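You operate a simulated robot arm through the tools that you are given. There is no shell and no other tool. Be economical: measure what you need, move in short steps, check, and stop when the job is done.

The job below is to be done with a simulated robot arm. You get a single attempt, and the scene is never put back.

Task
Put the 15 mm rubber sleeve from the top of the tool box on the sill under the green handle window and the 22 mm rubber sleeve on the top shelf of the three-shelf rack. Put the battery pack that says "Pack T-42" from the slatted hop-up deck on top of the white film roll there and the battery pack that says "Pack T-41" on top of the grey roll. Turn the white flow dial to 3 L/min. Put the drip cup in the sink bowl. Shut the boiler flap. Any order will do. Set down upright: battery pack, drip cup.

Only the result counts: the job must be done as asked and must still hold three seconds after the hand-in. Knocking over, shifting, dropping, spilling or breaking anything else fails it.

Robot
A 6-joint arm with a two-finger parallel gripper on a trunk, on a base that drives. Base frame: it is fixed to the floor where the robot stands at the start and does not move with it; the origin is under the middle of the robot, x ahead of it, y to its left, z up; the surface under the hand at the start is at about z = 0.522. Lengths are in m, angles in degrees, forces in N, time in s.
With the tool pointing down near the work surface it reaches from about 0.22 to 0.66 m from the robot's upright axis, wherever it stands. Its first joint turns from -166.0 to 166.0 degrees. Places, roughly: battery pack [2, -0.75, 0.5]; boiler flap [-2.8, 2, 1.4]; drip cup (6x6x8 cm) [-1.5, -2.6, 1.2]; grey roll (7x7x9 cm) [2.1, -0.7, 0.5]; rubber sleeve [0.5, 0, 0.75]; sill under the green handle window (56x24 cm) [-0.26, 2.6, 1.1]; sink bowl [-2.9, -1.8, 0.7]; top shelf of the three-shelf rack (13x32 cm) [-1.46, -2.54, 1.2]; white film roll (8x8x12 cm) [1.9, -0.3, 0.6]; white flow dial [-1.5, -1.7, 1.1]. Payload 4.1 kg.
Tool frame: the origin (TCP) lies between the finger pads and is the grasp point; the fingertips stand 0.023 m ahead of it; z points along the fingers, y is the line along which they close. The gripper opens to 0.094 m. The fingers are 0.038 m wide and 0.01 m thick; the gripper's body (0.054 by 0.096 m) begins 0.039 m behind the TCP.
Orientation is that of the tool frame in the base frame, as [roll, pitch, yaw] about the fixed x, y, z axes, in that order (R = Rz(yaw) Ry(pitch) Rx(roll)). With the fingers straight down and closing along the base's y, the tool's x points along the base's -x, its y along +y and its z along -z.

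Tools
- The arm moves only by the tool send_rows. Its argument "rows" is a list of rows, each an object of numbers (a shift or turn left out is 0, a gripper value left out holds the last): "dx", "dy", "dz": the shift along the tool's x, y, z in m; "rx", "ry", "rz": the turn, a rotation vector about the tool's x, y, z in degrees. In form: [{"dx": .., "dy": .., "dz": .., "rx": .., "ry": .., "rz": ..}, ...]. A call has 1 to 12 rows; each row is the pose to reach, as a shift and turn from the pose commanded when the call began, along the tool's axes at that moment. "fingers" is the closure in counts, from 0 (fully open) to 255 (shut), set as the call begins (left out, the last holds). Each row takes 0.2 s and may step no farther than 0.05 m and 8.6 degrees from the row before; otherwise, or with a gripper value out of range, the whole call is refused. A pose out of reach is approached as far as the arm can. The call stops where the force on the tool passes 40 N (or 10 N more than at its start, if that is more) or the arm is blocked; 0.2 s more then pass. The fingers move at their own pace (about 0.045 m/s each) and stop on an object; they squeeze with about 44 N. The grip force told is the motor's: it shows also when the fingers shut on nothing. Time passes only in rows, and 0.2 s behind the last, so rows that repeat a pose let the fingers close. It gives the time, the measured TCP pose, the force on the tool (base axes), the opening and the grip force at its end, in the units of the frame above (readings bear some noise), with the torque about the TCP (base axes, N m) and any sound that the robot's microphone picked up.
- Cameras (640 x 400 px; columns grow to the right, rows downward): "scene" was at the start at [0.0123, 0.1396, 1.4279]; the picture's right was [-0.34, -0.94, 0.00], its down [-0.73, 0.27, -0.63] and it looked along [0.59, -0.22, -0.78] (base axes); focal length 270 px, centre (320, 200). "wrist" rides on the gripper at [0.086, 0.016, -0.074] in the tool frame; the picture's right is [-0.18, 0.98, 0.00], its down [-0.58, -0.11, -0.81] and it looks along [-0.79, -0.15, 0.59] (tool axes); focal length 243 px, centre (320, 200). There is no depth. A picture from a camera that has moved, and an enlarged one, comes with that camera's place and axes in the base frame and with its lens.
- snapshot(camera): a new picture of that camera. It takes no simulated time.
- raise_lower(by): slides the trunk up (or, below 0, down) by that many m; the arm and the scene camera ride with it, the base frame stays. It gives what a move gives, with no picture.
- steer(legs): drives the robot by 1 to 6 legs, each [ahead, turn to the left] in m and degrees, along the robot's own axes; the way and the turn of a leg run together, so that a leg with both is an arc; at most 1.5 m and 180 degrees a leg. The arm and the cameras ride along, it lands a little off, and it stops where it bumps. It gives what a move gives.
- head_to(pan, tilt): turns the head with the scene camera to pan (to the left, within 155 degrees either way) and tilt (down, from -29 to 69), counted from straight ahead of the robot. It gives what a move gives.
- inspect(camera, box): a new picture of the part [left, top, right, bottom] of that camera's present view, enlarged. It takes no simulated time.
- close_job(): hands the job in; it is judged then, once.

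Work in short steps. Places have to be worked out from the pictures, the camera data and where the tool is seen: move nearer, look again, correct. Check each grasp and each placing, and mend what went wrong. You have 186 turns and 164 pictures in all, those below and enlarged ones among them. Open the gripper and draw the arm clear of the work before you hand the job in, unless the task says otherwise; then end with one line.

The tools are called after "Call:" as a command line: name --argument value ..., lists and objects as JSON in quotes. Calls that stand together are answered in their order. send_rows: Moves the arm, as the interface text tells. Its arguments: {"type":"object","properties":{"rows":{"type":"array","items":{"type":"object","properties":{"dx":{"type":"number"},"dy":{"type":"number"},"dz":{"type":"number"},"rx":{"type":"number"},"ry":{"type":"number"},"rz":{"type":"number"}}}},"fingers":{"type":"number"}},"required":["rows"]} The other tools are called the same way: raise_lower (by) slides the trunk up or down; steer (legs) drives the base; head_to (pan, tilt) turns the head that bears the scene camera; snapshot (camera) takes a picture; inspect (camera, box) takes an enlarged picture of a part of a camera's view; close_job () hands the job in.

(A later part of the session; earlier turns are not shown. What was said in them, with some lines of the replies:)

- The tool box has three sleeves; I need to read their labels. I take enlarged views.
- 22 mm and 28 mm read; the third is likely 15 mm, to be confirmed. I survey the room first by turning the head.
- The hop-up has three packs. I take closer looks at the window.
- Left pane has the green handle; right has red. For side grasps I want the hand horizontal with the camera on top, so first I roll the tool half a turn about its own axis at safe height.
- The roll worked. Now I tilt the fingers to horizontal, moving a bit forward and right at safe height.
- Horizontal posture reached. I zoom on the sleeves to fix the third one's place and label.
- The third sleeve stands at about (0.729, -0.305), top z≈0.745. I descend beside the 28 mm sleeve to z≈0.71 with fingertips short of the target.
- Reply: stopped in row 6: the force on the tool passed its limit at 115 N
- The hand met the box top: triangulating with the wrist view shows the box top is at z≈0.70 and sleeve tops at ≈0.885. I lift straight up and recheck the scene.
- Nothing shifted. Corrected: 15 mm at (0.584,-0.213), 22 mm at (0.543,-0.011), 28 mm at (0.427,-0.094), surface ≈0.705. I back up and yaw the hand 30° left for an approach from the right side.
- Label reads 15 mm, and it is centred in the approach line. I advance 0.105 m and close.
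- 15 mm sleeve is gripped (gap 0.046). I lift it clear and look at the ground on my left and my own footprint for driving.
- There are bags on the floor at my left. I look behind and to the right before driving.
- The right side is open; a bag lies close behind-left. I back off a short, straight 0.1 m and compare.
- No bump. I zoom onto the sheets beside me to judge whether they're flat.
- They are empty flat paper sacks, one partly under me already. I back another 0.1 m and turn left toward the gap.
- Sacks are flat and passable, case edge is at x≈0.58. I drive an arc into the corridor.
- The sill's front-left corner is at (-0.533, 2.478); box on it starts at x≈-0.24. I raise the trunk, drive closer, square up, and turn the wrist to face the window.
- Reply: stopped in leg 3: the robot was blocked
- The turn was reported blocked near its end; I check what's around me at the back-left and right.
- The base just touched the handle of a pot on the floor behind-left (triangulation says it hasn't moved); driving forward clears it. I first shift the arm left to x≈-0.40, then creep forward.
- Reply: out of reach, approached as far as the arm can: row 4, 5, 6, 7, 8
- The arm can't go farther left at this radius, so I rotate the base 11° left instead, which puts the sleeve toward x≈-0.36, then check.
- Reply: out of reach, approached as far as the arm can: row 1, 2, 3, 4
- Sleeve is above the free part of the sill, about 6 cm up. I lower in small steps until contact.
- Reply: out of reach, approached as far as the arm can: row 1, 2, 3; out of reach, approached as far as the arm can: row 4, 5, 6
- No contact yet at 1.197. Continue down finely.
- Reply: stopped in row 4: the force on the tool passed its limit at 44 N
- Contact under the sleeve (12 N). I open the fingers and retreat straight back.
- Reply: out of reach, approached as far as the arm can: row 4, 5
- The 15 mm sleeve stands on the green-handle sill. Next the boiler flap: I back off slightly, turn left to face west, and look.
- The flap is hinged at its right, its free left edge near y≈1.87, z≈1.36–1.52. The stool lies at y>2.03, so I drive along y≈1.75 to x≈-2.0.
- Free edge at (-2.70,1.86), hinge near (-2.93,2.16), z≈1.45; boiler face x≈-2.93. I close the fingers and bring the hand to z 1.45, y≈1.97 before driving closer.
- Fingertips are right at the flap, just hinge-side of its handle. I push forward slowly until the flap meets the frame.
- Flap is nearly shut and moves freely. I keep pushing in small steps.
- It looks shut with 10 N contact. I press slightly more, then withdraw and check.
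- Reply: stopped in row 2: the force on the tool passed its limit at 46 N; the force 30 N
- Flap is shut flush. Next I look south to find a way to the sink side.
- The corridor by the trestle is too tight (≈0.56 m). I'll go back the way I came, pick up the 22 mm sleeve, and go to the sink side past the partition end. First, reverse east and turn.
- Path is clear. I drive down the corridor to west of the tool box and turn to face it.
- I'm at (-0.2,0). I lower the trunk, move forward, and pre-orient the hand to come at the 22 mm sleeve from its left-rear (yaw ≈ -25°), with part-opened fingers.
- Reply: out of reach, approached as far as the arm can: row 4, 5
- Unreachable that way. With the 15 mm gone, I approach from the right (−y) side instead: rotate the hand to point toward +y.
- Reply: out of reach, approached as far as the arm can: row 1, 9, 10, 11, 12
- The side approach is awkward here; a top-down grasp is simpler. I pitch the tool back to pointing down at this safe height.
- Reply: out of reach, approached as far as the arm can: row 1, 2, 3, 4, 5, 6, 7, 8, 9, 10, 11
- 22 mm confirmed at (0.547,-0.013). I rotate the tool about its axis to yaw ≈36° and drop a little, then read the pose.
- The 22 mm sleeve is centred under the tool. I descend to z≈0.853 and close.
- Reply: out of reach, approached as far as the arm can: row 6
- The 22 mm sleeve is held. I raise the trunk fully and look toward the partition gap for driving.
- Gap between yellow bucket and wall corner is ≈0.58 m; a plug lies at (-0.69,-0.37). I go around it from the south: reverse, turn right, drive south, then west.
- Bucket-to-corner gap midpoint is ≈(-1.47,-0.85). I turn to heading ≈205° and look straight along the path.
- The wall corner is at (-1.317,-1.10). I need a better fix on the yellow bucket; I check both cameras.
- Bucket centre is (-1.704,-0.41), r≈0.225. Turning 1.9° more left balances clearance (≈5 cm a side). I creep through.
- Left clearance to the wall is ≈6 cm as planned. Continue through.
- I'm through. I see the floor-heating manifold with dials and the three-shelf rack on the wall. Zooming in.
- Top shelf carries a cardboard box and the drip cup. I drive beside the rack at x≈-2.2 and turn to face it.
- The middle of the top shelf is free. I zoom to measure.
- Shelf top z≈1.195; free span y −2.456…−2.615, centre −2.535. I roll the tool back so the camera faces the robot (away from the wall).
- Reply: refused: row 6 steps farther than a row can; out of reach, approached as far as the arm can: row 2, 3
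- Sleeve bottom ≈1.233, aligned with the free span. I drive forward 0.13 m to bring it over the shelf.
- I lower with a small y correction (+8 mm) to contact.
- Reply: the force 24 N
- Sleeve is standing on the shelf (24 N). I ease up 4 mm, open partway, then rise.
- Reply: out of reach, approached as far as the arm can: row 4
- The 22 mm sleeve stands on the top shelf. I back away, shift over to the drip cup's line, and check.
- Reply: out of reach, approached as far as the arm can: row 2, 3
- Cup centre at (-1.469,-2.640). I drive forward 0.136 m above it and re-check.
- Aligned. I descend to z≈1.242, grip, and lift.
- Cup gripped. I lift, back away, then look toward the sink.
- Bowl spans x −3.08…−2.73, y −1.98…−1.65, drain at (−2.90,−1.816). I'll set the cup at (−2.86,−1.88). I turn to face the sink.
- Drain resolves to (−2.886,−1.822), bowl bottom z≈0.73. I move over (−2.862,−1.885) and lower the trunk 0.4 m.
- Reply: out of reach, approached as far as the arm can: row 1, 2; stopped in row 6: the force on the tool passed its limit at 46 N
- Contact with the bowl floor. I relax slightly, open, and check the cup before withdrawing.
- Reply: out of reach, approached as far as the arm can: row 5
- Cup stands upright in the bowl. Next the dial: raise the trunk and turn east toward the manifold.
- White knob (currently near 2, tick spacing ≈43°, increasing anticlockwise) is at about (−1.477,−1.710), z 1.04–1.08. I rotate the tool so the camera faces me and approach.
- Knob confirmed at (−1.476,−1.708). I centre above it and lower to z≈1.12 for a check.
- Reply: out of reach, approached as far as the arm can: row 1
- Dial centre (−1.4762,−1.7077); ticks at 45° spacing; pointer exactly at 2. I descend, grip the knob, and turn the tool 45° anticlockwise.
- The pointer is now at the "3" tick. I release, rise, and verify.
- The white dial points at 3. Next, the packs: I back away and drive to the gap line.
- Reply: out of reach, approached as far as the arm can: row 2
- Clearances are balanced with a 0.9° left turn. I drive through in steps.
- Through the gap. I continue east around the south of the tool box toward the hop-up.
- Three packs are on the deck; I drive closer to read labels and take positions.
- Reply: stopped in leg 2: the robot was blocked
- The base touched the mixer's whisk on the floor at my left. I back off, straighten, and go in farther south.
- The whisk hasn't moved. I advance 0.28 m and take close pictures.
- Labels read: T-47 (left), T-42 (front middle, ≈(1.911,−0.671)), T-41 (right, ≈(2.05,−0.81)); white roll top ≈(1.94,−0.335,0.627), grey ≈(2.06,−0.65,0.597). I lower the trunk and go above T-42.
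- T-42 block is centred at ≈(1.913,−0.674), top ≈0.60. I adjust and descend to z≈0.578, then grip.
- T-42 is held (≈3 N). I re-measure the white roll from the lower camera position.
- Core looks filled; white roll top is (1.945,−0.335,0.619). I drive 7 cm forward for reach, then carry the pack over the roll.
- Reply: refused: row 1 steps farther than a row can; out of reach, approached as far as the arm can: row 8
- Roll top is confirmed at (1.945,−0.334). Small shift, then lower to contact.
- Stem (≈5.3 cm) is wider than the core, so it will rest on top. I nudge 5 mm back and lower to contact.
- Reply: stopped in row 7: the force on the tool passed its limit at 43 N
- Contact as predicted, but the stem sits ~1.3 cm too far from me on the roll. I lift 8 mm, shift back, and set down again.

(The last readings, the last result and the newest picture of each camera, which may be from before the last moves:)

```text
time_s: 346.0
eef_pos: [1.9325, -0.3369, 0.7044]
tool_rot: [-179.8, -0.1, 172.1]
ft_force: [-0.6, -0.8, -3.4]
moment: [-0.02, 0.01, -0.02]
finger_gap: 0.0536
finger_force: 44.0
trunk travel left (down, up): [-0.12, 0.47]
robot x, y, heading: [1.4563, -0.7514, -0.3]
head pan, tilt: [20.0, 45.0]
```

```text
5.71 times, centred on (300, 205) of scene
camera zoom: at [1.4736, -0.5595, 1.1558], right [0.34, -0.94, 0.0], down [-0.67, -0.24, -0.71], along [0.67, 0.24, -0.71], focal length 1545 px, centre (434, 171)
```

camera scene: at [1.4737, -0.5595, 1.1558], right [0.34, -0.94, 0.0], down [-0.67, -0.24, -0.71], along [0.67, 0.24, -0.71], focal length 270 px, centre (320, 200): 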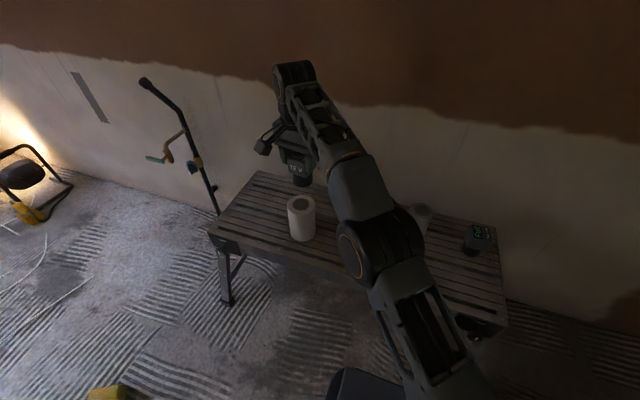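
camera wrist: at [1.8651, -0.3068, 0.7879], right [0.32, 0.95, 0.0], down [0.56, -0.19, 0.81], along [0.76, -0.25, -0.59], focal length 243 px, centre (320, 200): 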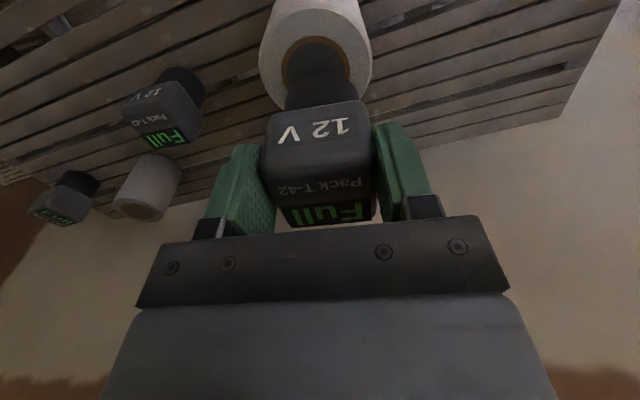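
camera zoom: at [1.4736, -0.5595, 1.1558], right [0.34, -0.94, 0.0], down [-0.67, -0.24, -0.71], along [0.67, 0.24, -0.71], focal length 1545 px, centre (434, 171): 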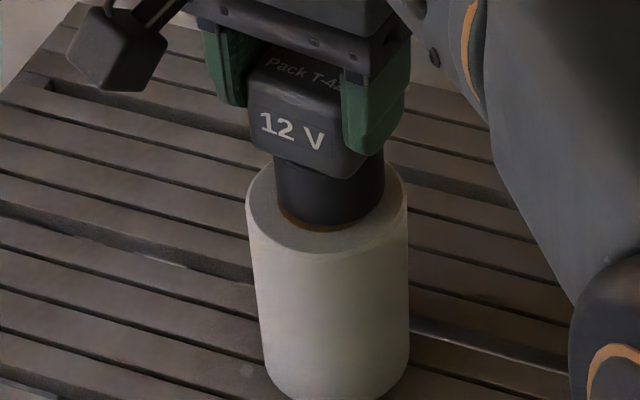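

Now centred. Lower to contact and release.

Call:
send_rows --rows '[{"dz": 0.003}, {"dz": 0.006}, {"dz": 0.008}, {"dz": 0.01}]'

Call:
send_rows --rows '[{}, {}, {}, {}]' --fingers 0

Call:
send_rows --rows '[{"dz": -0.02}, {"dz": -0.05}, {"dz": -0.09}, {"dz": -0.12}]'

Call:
snapshot --camera "wrist"

Call:
snapshot --camera "scene"

```text
time_s: 347.0
eef_pos: [1.9307, -0.336, 0.6969]
tool_rot: [180.0, -0.1, 172.0]
ft_force: [-1.4, -0.3, 13.5]
moment: [0.19, -0.11, 0.02]
finger_gap: 0.054
finger_force: 43.9
trunk travel left (down, up): [-0.12, 0.47]
robot x, y, heading: [1.4578, -0.7567, -0.3]
head pan, tilt: [20.0, 45.0]
```

```text
time_s: 348.0
eef_pos: [1.9323, -0.3363, 0.6951]
tool_rot: [-179.9, -0.1, 172.1]
ft_force: [0.0, -0.4, 0.2]
moment: [0.03, -0.02, -0.02]
finger_gap: 0.0941
finger_force: 0.1
trunk travel left (down, up): [-0.12, 0.47]
robot x, y, heading: [1.4553, -0.75, -0.3]
head pan, tilt: [20.0, 45.0]
```

```text
time_s: 349.0
eef_pos: [1.9272, -0.3426, 0.8086]
tool_rot: [-179.8, -0.2, 172.0]
ft_force: [0.4, 1.4, 0.3]
moment: [0.0, 0.07, 0.0]
finger_gap: 0.0937
finger_force: 0.1
out of reach, approached as far as the arm can: row 4
trunk travel left (down, up): [-0.12, 0.47]
robot x, y, heading: [1.4551, -0.7527, -0.4]
head pan, tilt: [20.0, 45.0]
```

```text
36 pictures are left
camera wrist: at [1.8447, -0.3149, 0.8819], right [0.32, 0.95, 0.0], down [0.56, -0.19, 0.8], along [0.76, -0.26, -0.59], focal length 243 px, centre (320, 200)
```

wrist: 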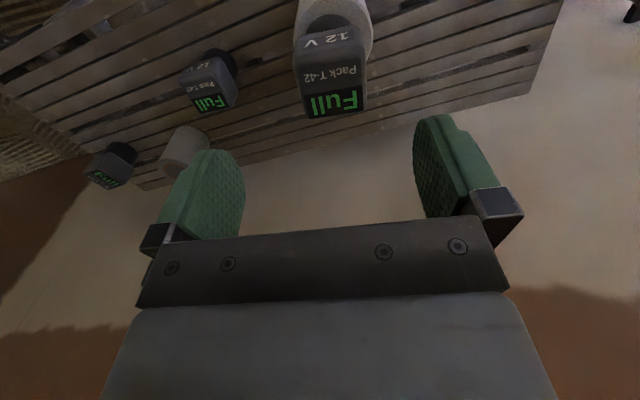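

```text
35 pictures are left
camera scene: at [1.4736, -0.5594, 1.1558], right [0.34, -0.94, 0.0], down [-0.67, -0.24, -0.71], along [0.67, 0.24, -0.71], focal length 270 px, centre (320, 200)
```

scene: 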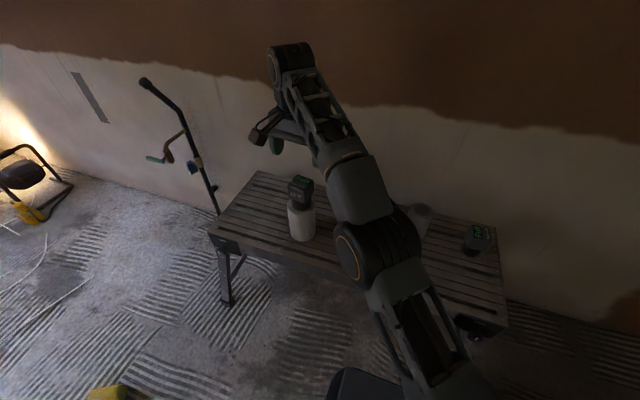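

T-42 sits upright on the white roll. Now T-41: I look at it and the grey roll closely, moving the arm right first.

Call:
send_rows --rows '[{"dy": -0.045}, {"dy": -0.09}, {"dy": -0.135}, {"dy": -0.18}, {"dy": -0.225}, {"dy": -0.27}, {"dy": -0.315}, {"dy": -0.36}, {"dy": -0.405}, {"dy": -0.44}]'

Call:
head_to --pan 0 --tilt 45

Call:
snapshot --camera "wrist"

Call:
inspect --camera "scene" --box '[300, 130, 480, 250]'

```text
time_s: 351.2
eef_pos: [1.8658, -0.7788, 0.8099]
tool_rot: [-179.9, -0.1, 172.1]
ft_force: [-0.4, 0.1, -0.4]
moment: [0.0, -0.02, 0.02]
finger_gap: 0.094
finger_force: 0.0
trunk travel left (down, up): [-0.12, 0.47]
robot x, y, heading: [1.456, -0.7582, -0.2]
head pan, tilt: [20.0, 45.0]
```

```text
time_s: 352.0
eef_pos: [1.8666, -0.7774, 0.8117]
tool_rot: [-179.8, -0.1, 172.1]
ft_force: [-0.6, -0.2, -0.4]
moment: [0.0, 0.02, 0.02]
finger_gap: 0.094
finger_force: 0.0
trunk travel left (down, up): [-0.12, 0.47]
robot x, y, heading: [1.4586, -0.7532, -0.3]
head pan, tilt: [0.0, 45.0]
```

```text
34 pictures are left
camera wrist: at [1.7832, -0.7506, 0.8843], right [0.32, 0.95, 0.0], down [0.56, -0.19, 0.8], along [0.76, -0.26, -0.59], focal length 243 px, centre (320, 200)
```

wrist: 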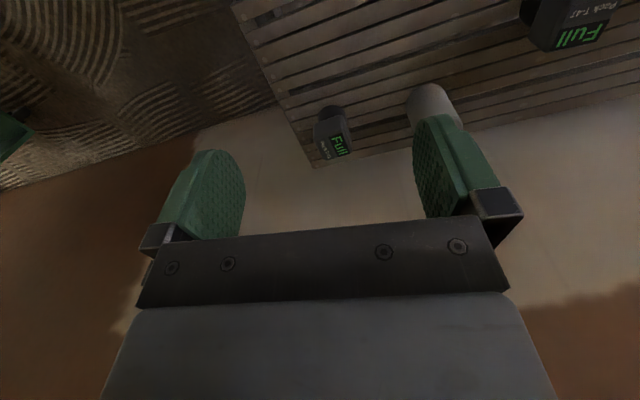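

```text
3.33 times, centred on (390, 190) of scene
camera zoom: at [1.4782, -0.5875, 1.1559], right [0.0, -1.0, 0.0], down [-0.71, 0.0, -0.71], along [0.71, 0.0, -0.71], focal length 901 px, centre (87, 233)
```

zoom: 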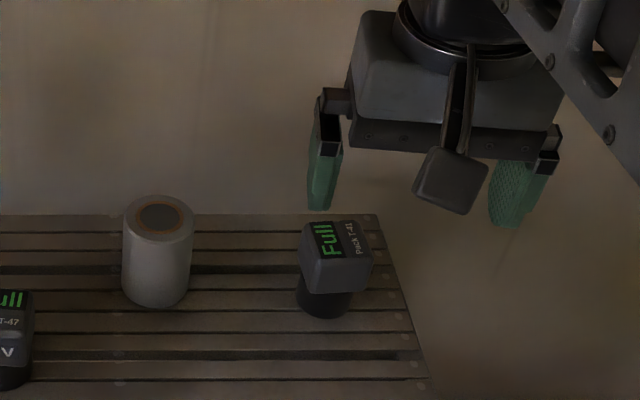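

T-41 resolves to centre (2.047,−0.816), yaw +5°, top ≈0.58; grey roll top (2.063,−0.656,0.589). I move above T-41.

Call:
send_rows --rows '[{"dx": -0.037, "dy": -0.0025, "dz": 0.01, "rz": -3}, {"dx": -0.074, "dy": -0.005, "dz": 0.02, "rz": -6}, {"dx": -0.111, "dy": -0.0076, "dz": 0.04, "rz": -9}, {"dx": -0.148, "dy": -0.01, "dz": 0.06, "rz": -12}, {"dx": -0.1845, "dy": -0.0127, "dz": 0.085, "rz": -13}]'

Call:
snapshot --camera "wrist"

```text
time_s: 353.2
eef_pos: [2.0458, -0.8131, 0.7277]
tool_rot: [-179.8, -0.1, -174.8]
ft_force: [-1.1, 0.4, 0.8]
moment: [0.03, -0.01, 0.02]
finger_gap: 0.094
finger_force: 0.1
trunk travel left (down, up): [-0.12, 0.47]
robot x, y, heading: [1.4547, -0.7548, -0.0]
head pan, tilt: [0.0, 45.0]
```

```text
32 pictures are left
camera wrist: at [1.9601, -0.8067, 0.8011], right [0.1, 1.0, 0.0], down [0.59, -0.05, 0.81], along [0.8, -0.08, -0.59], focal length 243 px, centre (320, 200)
```

wrist: 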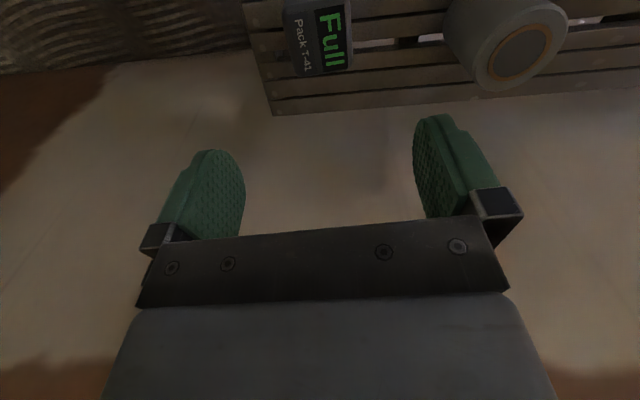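

Aligned over T-41. Descend and grip.

Call:
send_rows --rows '[{"dy": -0.002, "dz": 0.045}, {"dy": -0.002, "dz": 0.09}, {"dy": -0.002, "dz": 0.13}, {"dy": -0.002, "dz": 0.152}]'

Call:
send_rows --rows '[{}, {}, {}, {}]' --fingers 255

Call:
send_rows --rows '[{"dz": -0.02}, {"dz": -0.06}, {"dz": -0.1}, {"dz": -0.14}, {"dz": -0.17}]'

Call:
inspect --camera "scene" --box '[300, 110, 480, 230]'

```text
time_s: 354.2
eef_pos: [2.0457, -0.8173, 0.5742]
tool_rot: [-179.9, -0.2, -174.9]
ft_force: [-0.4, -0.2, 0.2]
moment: [0.0, -0.04, 0.04]
finger_gap: 0.0941
finger_force: 0.0
trunk travel left (down, up): [-0.12, 0.47]
robot x, y, heading: [1.4546, -0.749, -0.2]
head pan, tilt: [0.0, 45.0]
```

```text
time_s: 355.2
eef_pos: [2.0456, -0.8159, 0.5746]
tool_rot: [-179.9, -0.2, -174.9]
ft_force: [-1.2, 0.6, -0.3]
moment: [0.1, 0.13, -0.02]
finger_gap: 0.0538
finger_force: 44.4
trunk travel left (down, up): [-0.12, 0.47]
robot x, y, heading: [1.4564, -0.7538, -0.7]
head pan, tilt: [0.0, 45.0]
```

```text
time_s: 356.4
eef_pos: [2.0464, -0.8186, 0.7447]
tool_rot: [-179.9, -0.3, -174.9]
ft_force: [0.4, -1.7, -2.6]
moment: [-0.01, 0.02, 0.0]
finger_gap: 0.0538
finger_force: 44.2
trunk travel left (down, up): [-0.12, 0.47]
robot x, y, heading: [1.4558, -0.7544, -0.3]
head pan, tilt: [0.0, 45.0]
```

```text
3.33 times, centred on (390, 170) of scene
camera zoom: at [1.4786, -0.5876, 1.1558], right [0.0, -1.0, 0.0], down [-0.71, 0.0, -0.71], along [0.71, 0.0, -0.71], focal length 901 px, centre (87, 300)
```

zoom: 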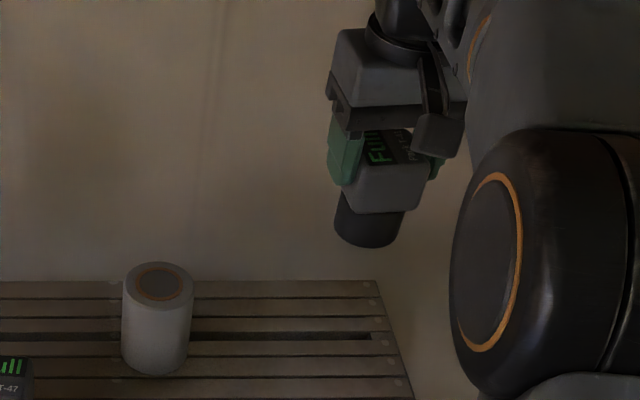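

T-41 held. I carry it above the grey roll.

Call:
send_rows --rows '[{"dx": -0.0073, "dy": 0.0407}, {"dx": -0.0146, "dy": 0.0814}, {"dx": -0.0218, "dy": 0.122}, {"dx": -0.0291, "dy": 0.1627}, {"dx": -0.0291, "dy": 0.1627, "dz": 0.03}, {"dx": -0.0291, "dy": 0.1627, "dz": 0.06}]'

Call:
inspect --camera "scene" --box '[280, 140, 400, 230]'

Call:
snapshot --camera "wrist"

```text
time_s: 357.8
eef_pos: [2.0621, -0.6557, 0.6832]
tool_rot: [-180.0, -0.1, -174.8]
ft_force: [-0.9, -0.3, -2.4]
moment: [-0.01, -0.06, -0.01]
finger_gap: 0.0537
finger_force: 43.7
trunk travel left (down, up): [-0.12, 0.47]
robot x, y, heading: [1.452, -0.751, -0.3]
head pan, tilt: [0.0, 45.0]
```

```text
4.44 times, centred on (340, 185) of scene
camera zoom: at [1.4783, -0.5875, 1.1559], right [0.0, -1.0, 0.0], down [-0.71, 0.0, -0.71], along [0.71, 0.0, -0.71], focal length 1202 px, centre (231, 267)
```

zoom: 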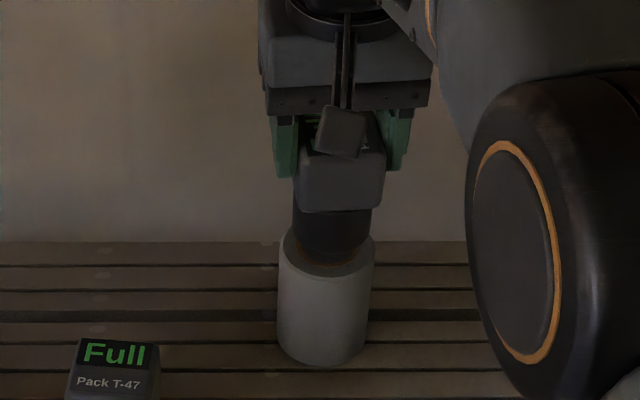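

```text
29 pictures are left
camera wrist: at [1.9759, -0.6475, 0.7576], right [0.1, 1.0, 0.0], down [0.59, -0.06, 0.81], along [0.8, -0.08, -0.59], focal length 243 px, centre (320, 200)
```

wrist: 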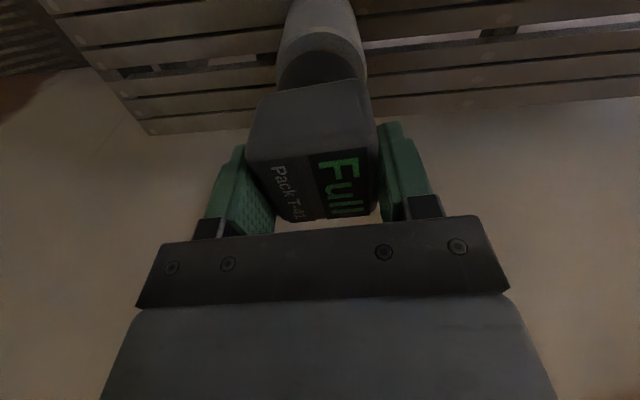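

Nearly centred; 3 mm nudge, then lower to contact.

Call:
send_rows --rows '[{"dx": -0.0033, "dy": 0.0027, "dz": 0.005}, {"dx": -0.0033, "dy": 0.0027, "dz": 0.01}, {"dx": -0.0033, "dy": 0.0027, "dz": 0.014}, {"dx": -0.0033, "dy": 0.0027, "dz": 0.018}, {"dx": -0.0033, "dy": 0.0027, "dz": 0.021}]'

Call:
inspect --camera "scene" --box '[280, 140, 400, 230]'

```text
time_s: 359.0
eef_pos: [2.0645, -0.6509, 0.6641]
tool_rot: [-179.9, 0.0, -174.9]
ft_force: [-1.6, -2.6, 10.5]
moment: [-0.22, 0.4, 0.06]
finger_gap: 0.0536
finger_force: 43.9
trunk travel left (down, up): [-0.12, 0.47]
robot x, y, heading: [1.461, -0.7518, -0.2]
head pan, tilt: [0.0, 45.0]
```

```text
4.44 times, centred on (340, 185) of scene
camera zoom: at [1.4775, -0.5878, 1.1562], right [0.0, -1.0, 0.0], down [-0.71, 0.0, -0.71], along [0.71, 0.0, -0.71], focal length 1202 px, centre (231, 267)
```

zoom: 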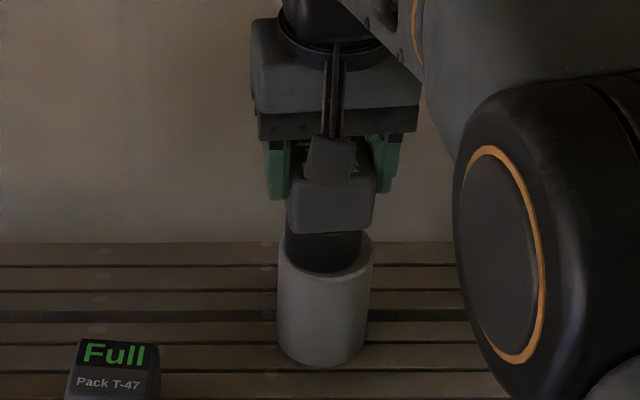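

Centred and in contact (10 N). Release and rise.

Call:
send_rows --rows '[{}, {}, {}, {}]' --fingers 0

Call:
send_rows --rows '[{"dz": -0.02}, {"dz": -0.05}, {"dz": -0.09}, {"dz": -0.13}]'

Call:
steer --legs '[[-0.25, 0]]'

Call:
head_to --pan 8 --tilt 35

Call:
snapshot --camera "scene"

Call:
inspect --camera "scene" --box '[220, 130, 420, 255]'

```text
time_s: 360.0
eef_pos: [2.0647, -0.6501, 0.6623]
tool_rot: [-179.9, -0.2, -174.9]
ft_force: [-0.7, 0.3, 0.6]
moment: [-0.01, -0.03, 0.02]
finger_gap: 0.0942
finger_force: 0.0
trunk travel left (down, up): [-0.12, 0.47]
robot x, y, heading: [1.4539, -0.7522, -0.3]
head pan, tilt: [0.0, 45.0]
```

```text
time_s: 361.0
eef_pos: [2.0641, -0.6507, 0.7932]
tool_rot: [-179.9, -0.3, -175.0]
ft_force: [0.8, -0.1, -0.1]
moment: [-0.01, 0.0, -0.02]
finger_gap: 0.0939
finger_force: 0.0
trunk travel left (down, up): [-0.12, 0.47]
robot x, y, heading: [1.4568, -0.757, -0.1]
head pan, tilt: [0.0, 45.0]
```

```text
time_s: 362.8
eef_pos: [1.8117, -0.6539, 0.7926]
tool_rot: [-179.9, -0.2, -175.3]
ft_force: [0.5, 0.5, 1.1]
moment: [0.01, -0.01, -0.01]
finger_gap: 0.094
finger_force: 0.1
trunk travel left (down, up): [-0.12, 0.47]
robot x, y, heading: [1.2005, -0.7512, -0.4]
head pan, tilt: [0.0, 45.0]
```

```text
time_s: 363.6
eef_pos: [1.8129, -0.6532, 0.7923]
tool_rot: [-180.0, -0.2, -175.3]
ft_force: [1.0, 0.4, 0.6]
moment: [-0.03, -0.01, 0.03]
finger_gap: 0.094
finger_force: 0.0
trunk travel left (down, up): [-0.12, 0.47]
robot x, y, heading: [1.2056, -0.7511, -0.6]
head pan, tilt: [8.0, 35.0]
```

```text
27 pictures are left
camera scene: at [1.2341, -0.5736, 1.1706], right [0.13, -0.99, 0.0], down [-0.57, -0.07, -0.82], along [0.81, 0.1, -0.57], focal length 270 px, centre (320, 200)
```

scene: 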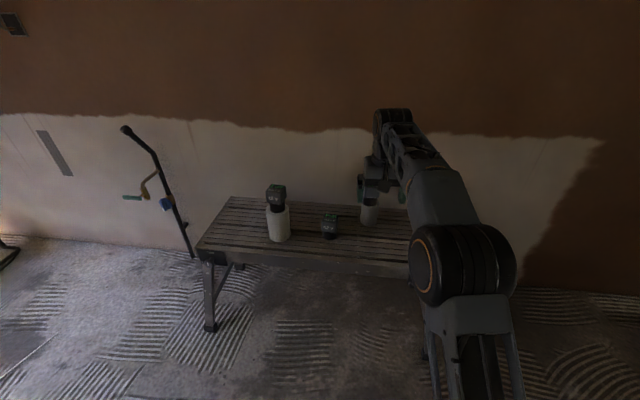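

```text
3.20 times, centred on (320, 192) of scene
camera zoom: at [1.2341, -0.5736, 1.1706], right [0.13, -0.99, 0.0], down [-0.57, -0.07, -0.82], along [0.81, 0.1, -0.57], focal length 865 px, centre (320, 224)
```

zoom: 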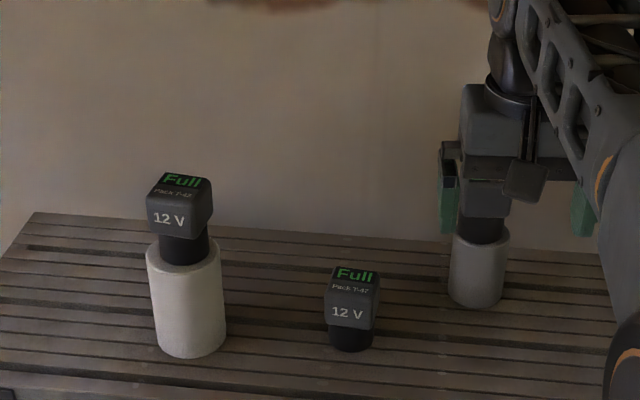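

Both packs stand upright on their rolls, the gripper is open and clear. All seven jobs were checked as they were done; I draw back a little more and hand in.

Call:
steer --legs '[[-0.12, 0]]'

Call:
close_job

```text
time_s: 364.8
eef_pos: [1.6905, -0.6513, 0.7928]
tool_rot: [-179.9, -0.2, -175.3]
ft_force: [0.6, -0.3, 0.4]
moment: [0.0, 0.02, -0.03]
finger_gap: 0.0939
finger_force: 0.1
trunk travel left (down, up): [-0.12, 0.47]
robot x, y, heading: [1.0814, -0.7475, -0.8]
head pan, tilt: [8.0, 35.0]
```

```text
The job is handed in.
```

I finished all seven tasks and handed the job in; each was checked by camera as it was done. The hand pressed hard on the tool box top once (about 115 N), and the base bumped a pot handle and the mixer whisk; in the pictures I compared, nothing had shifted.
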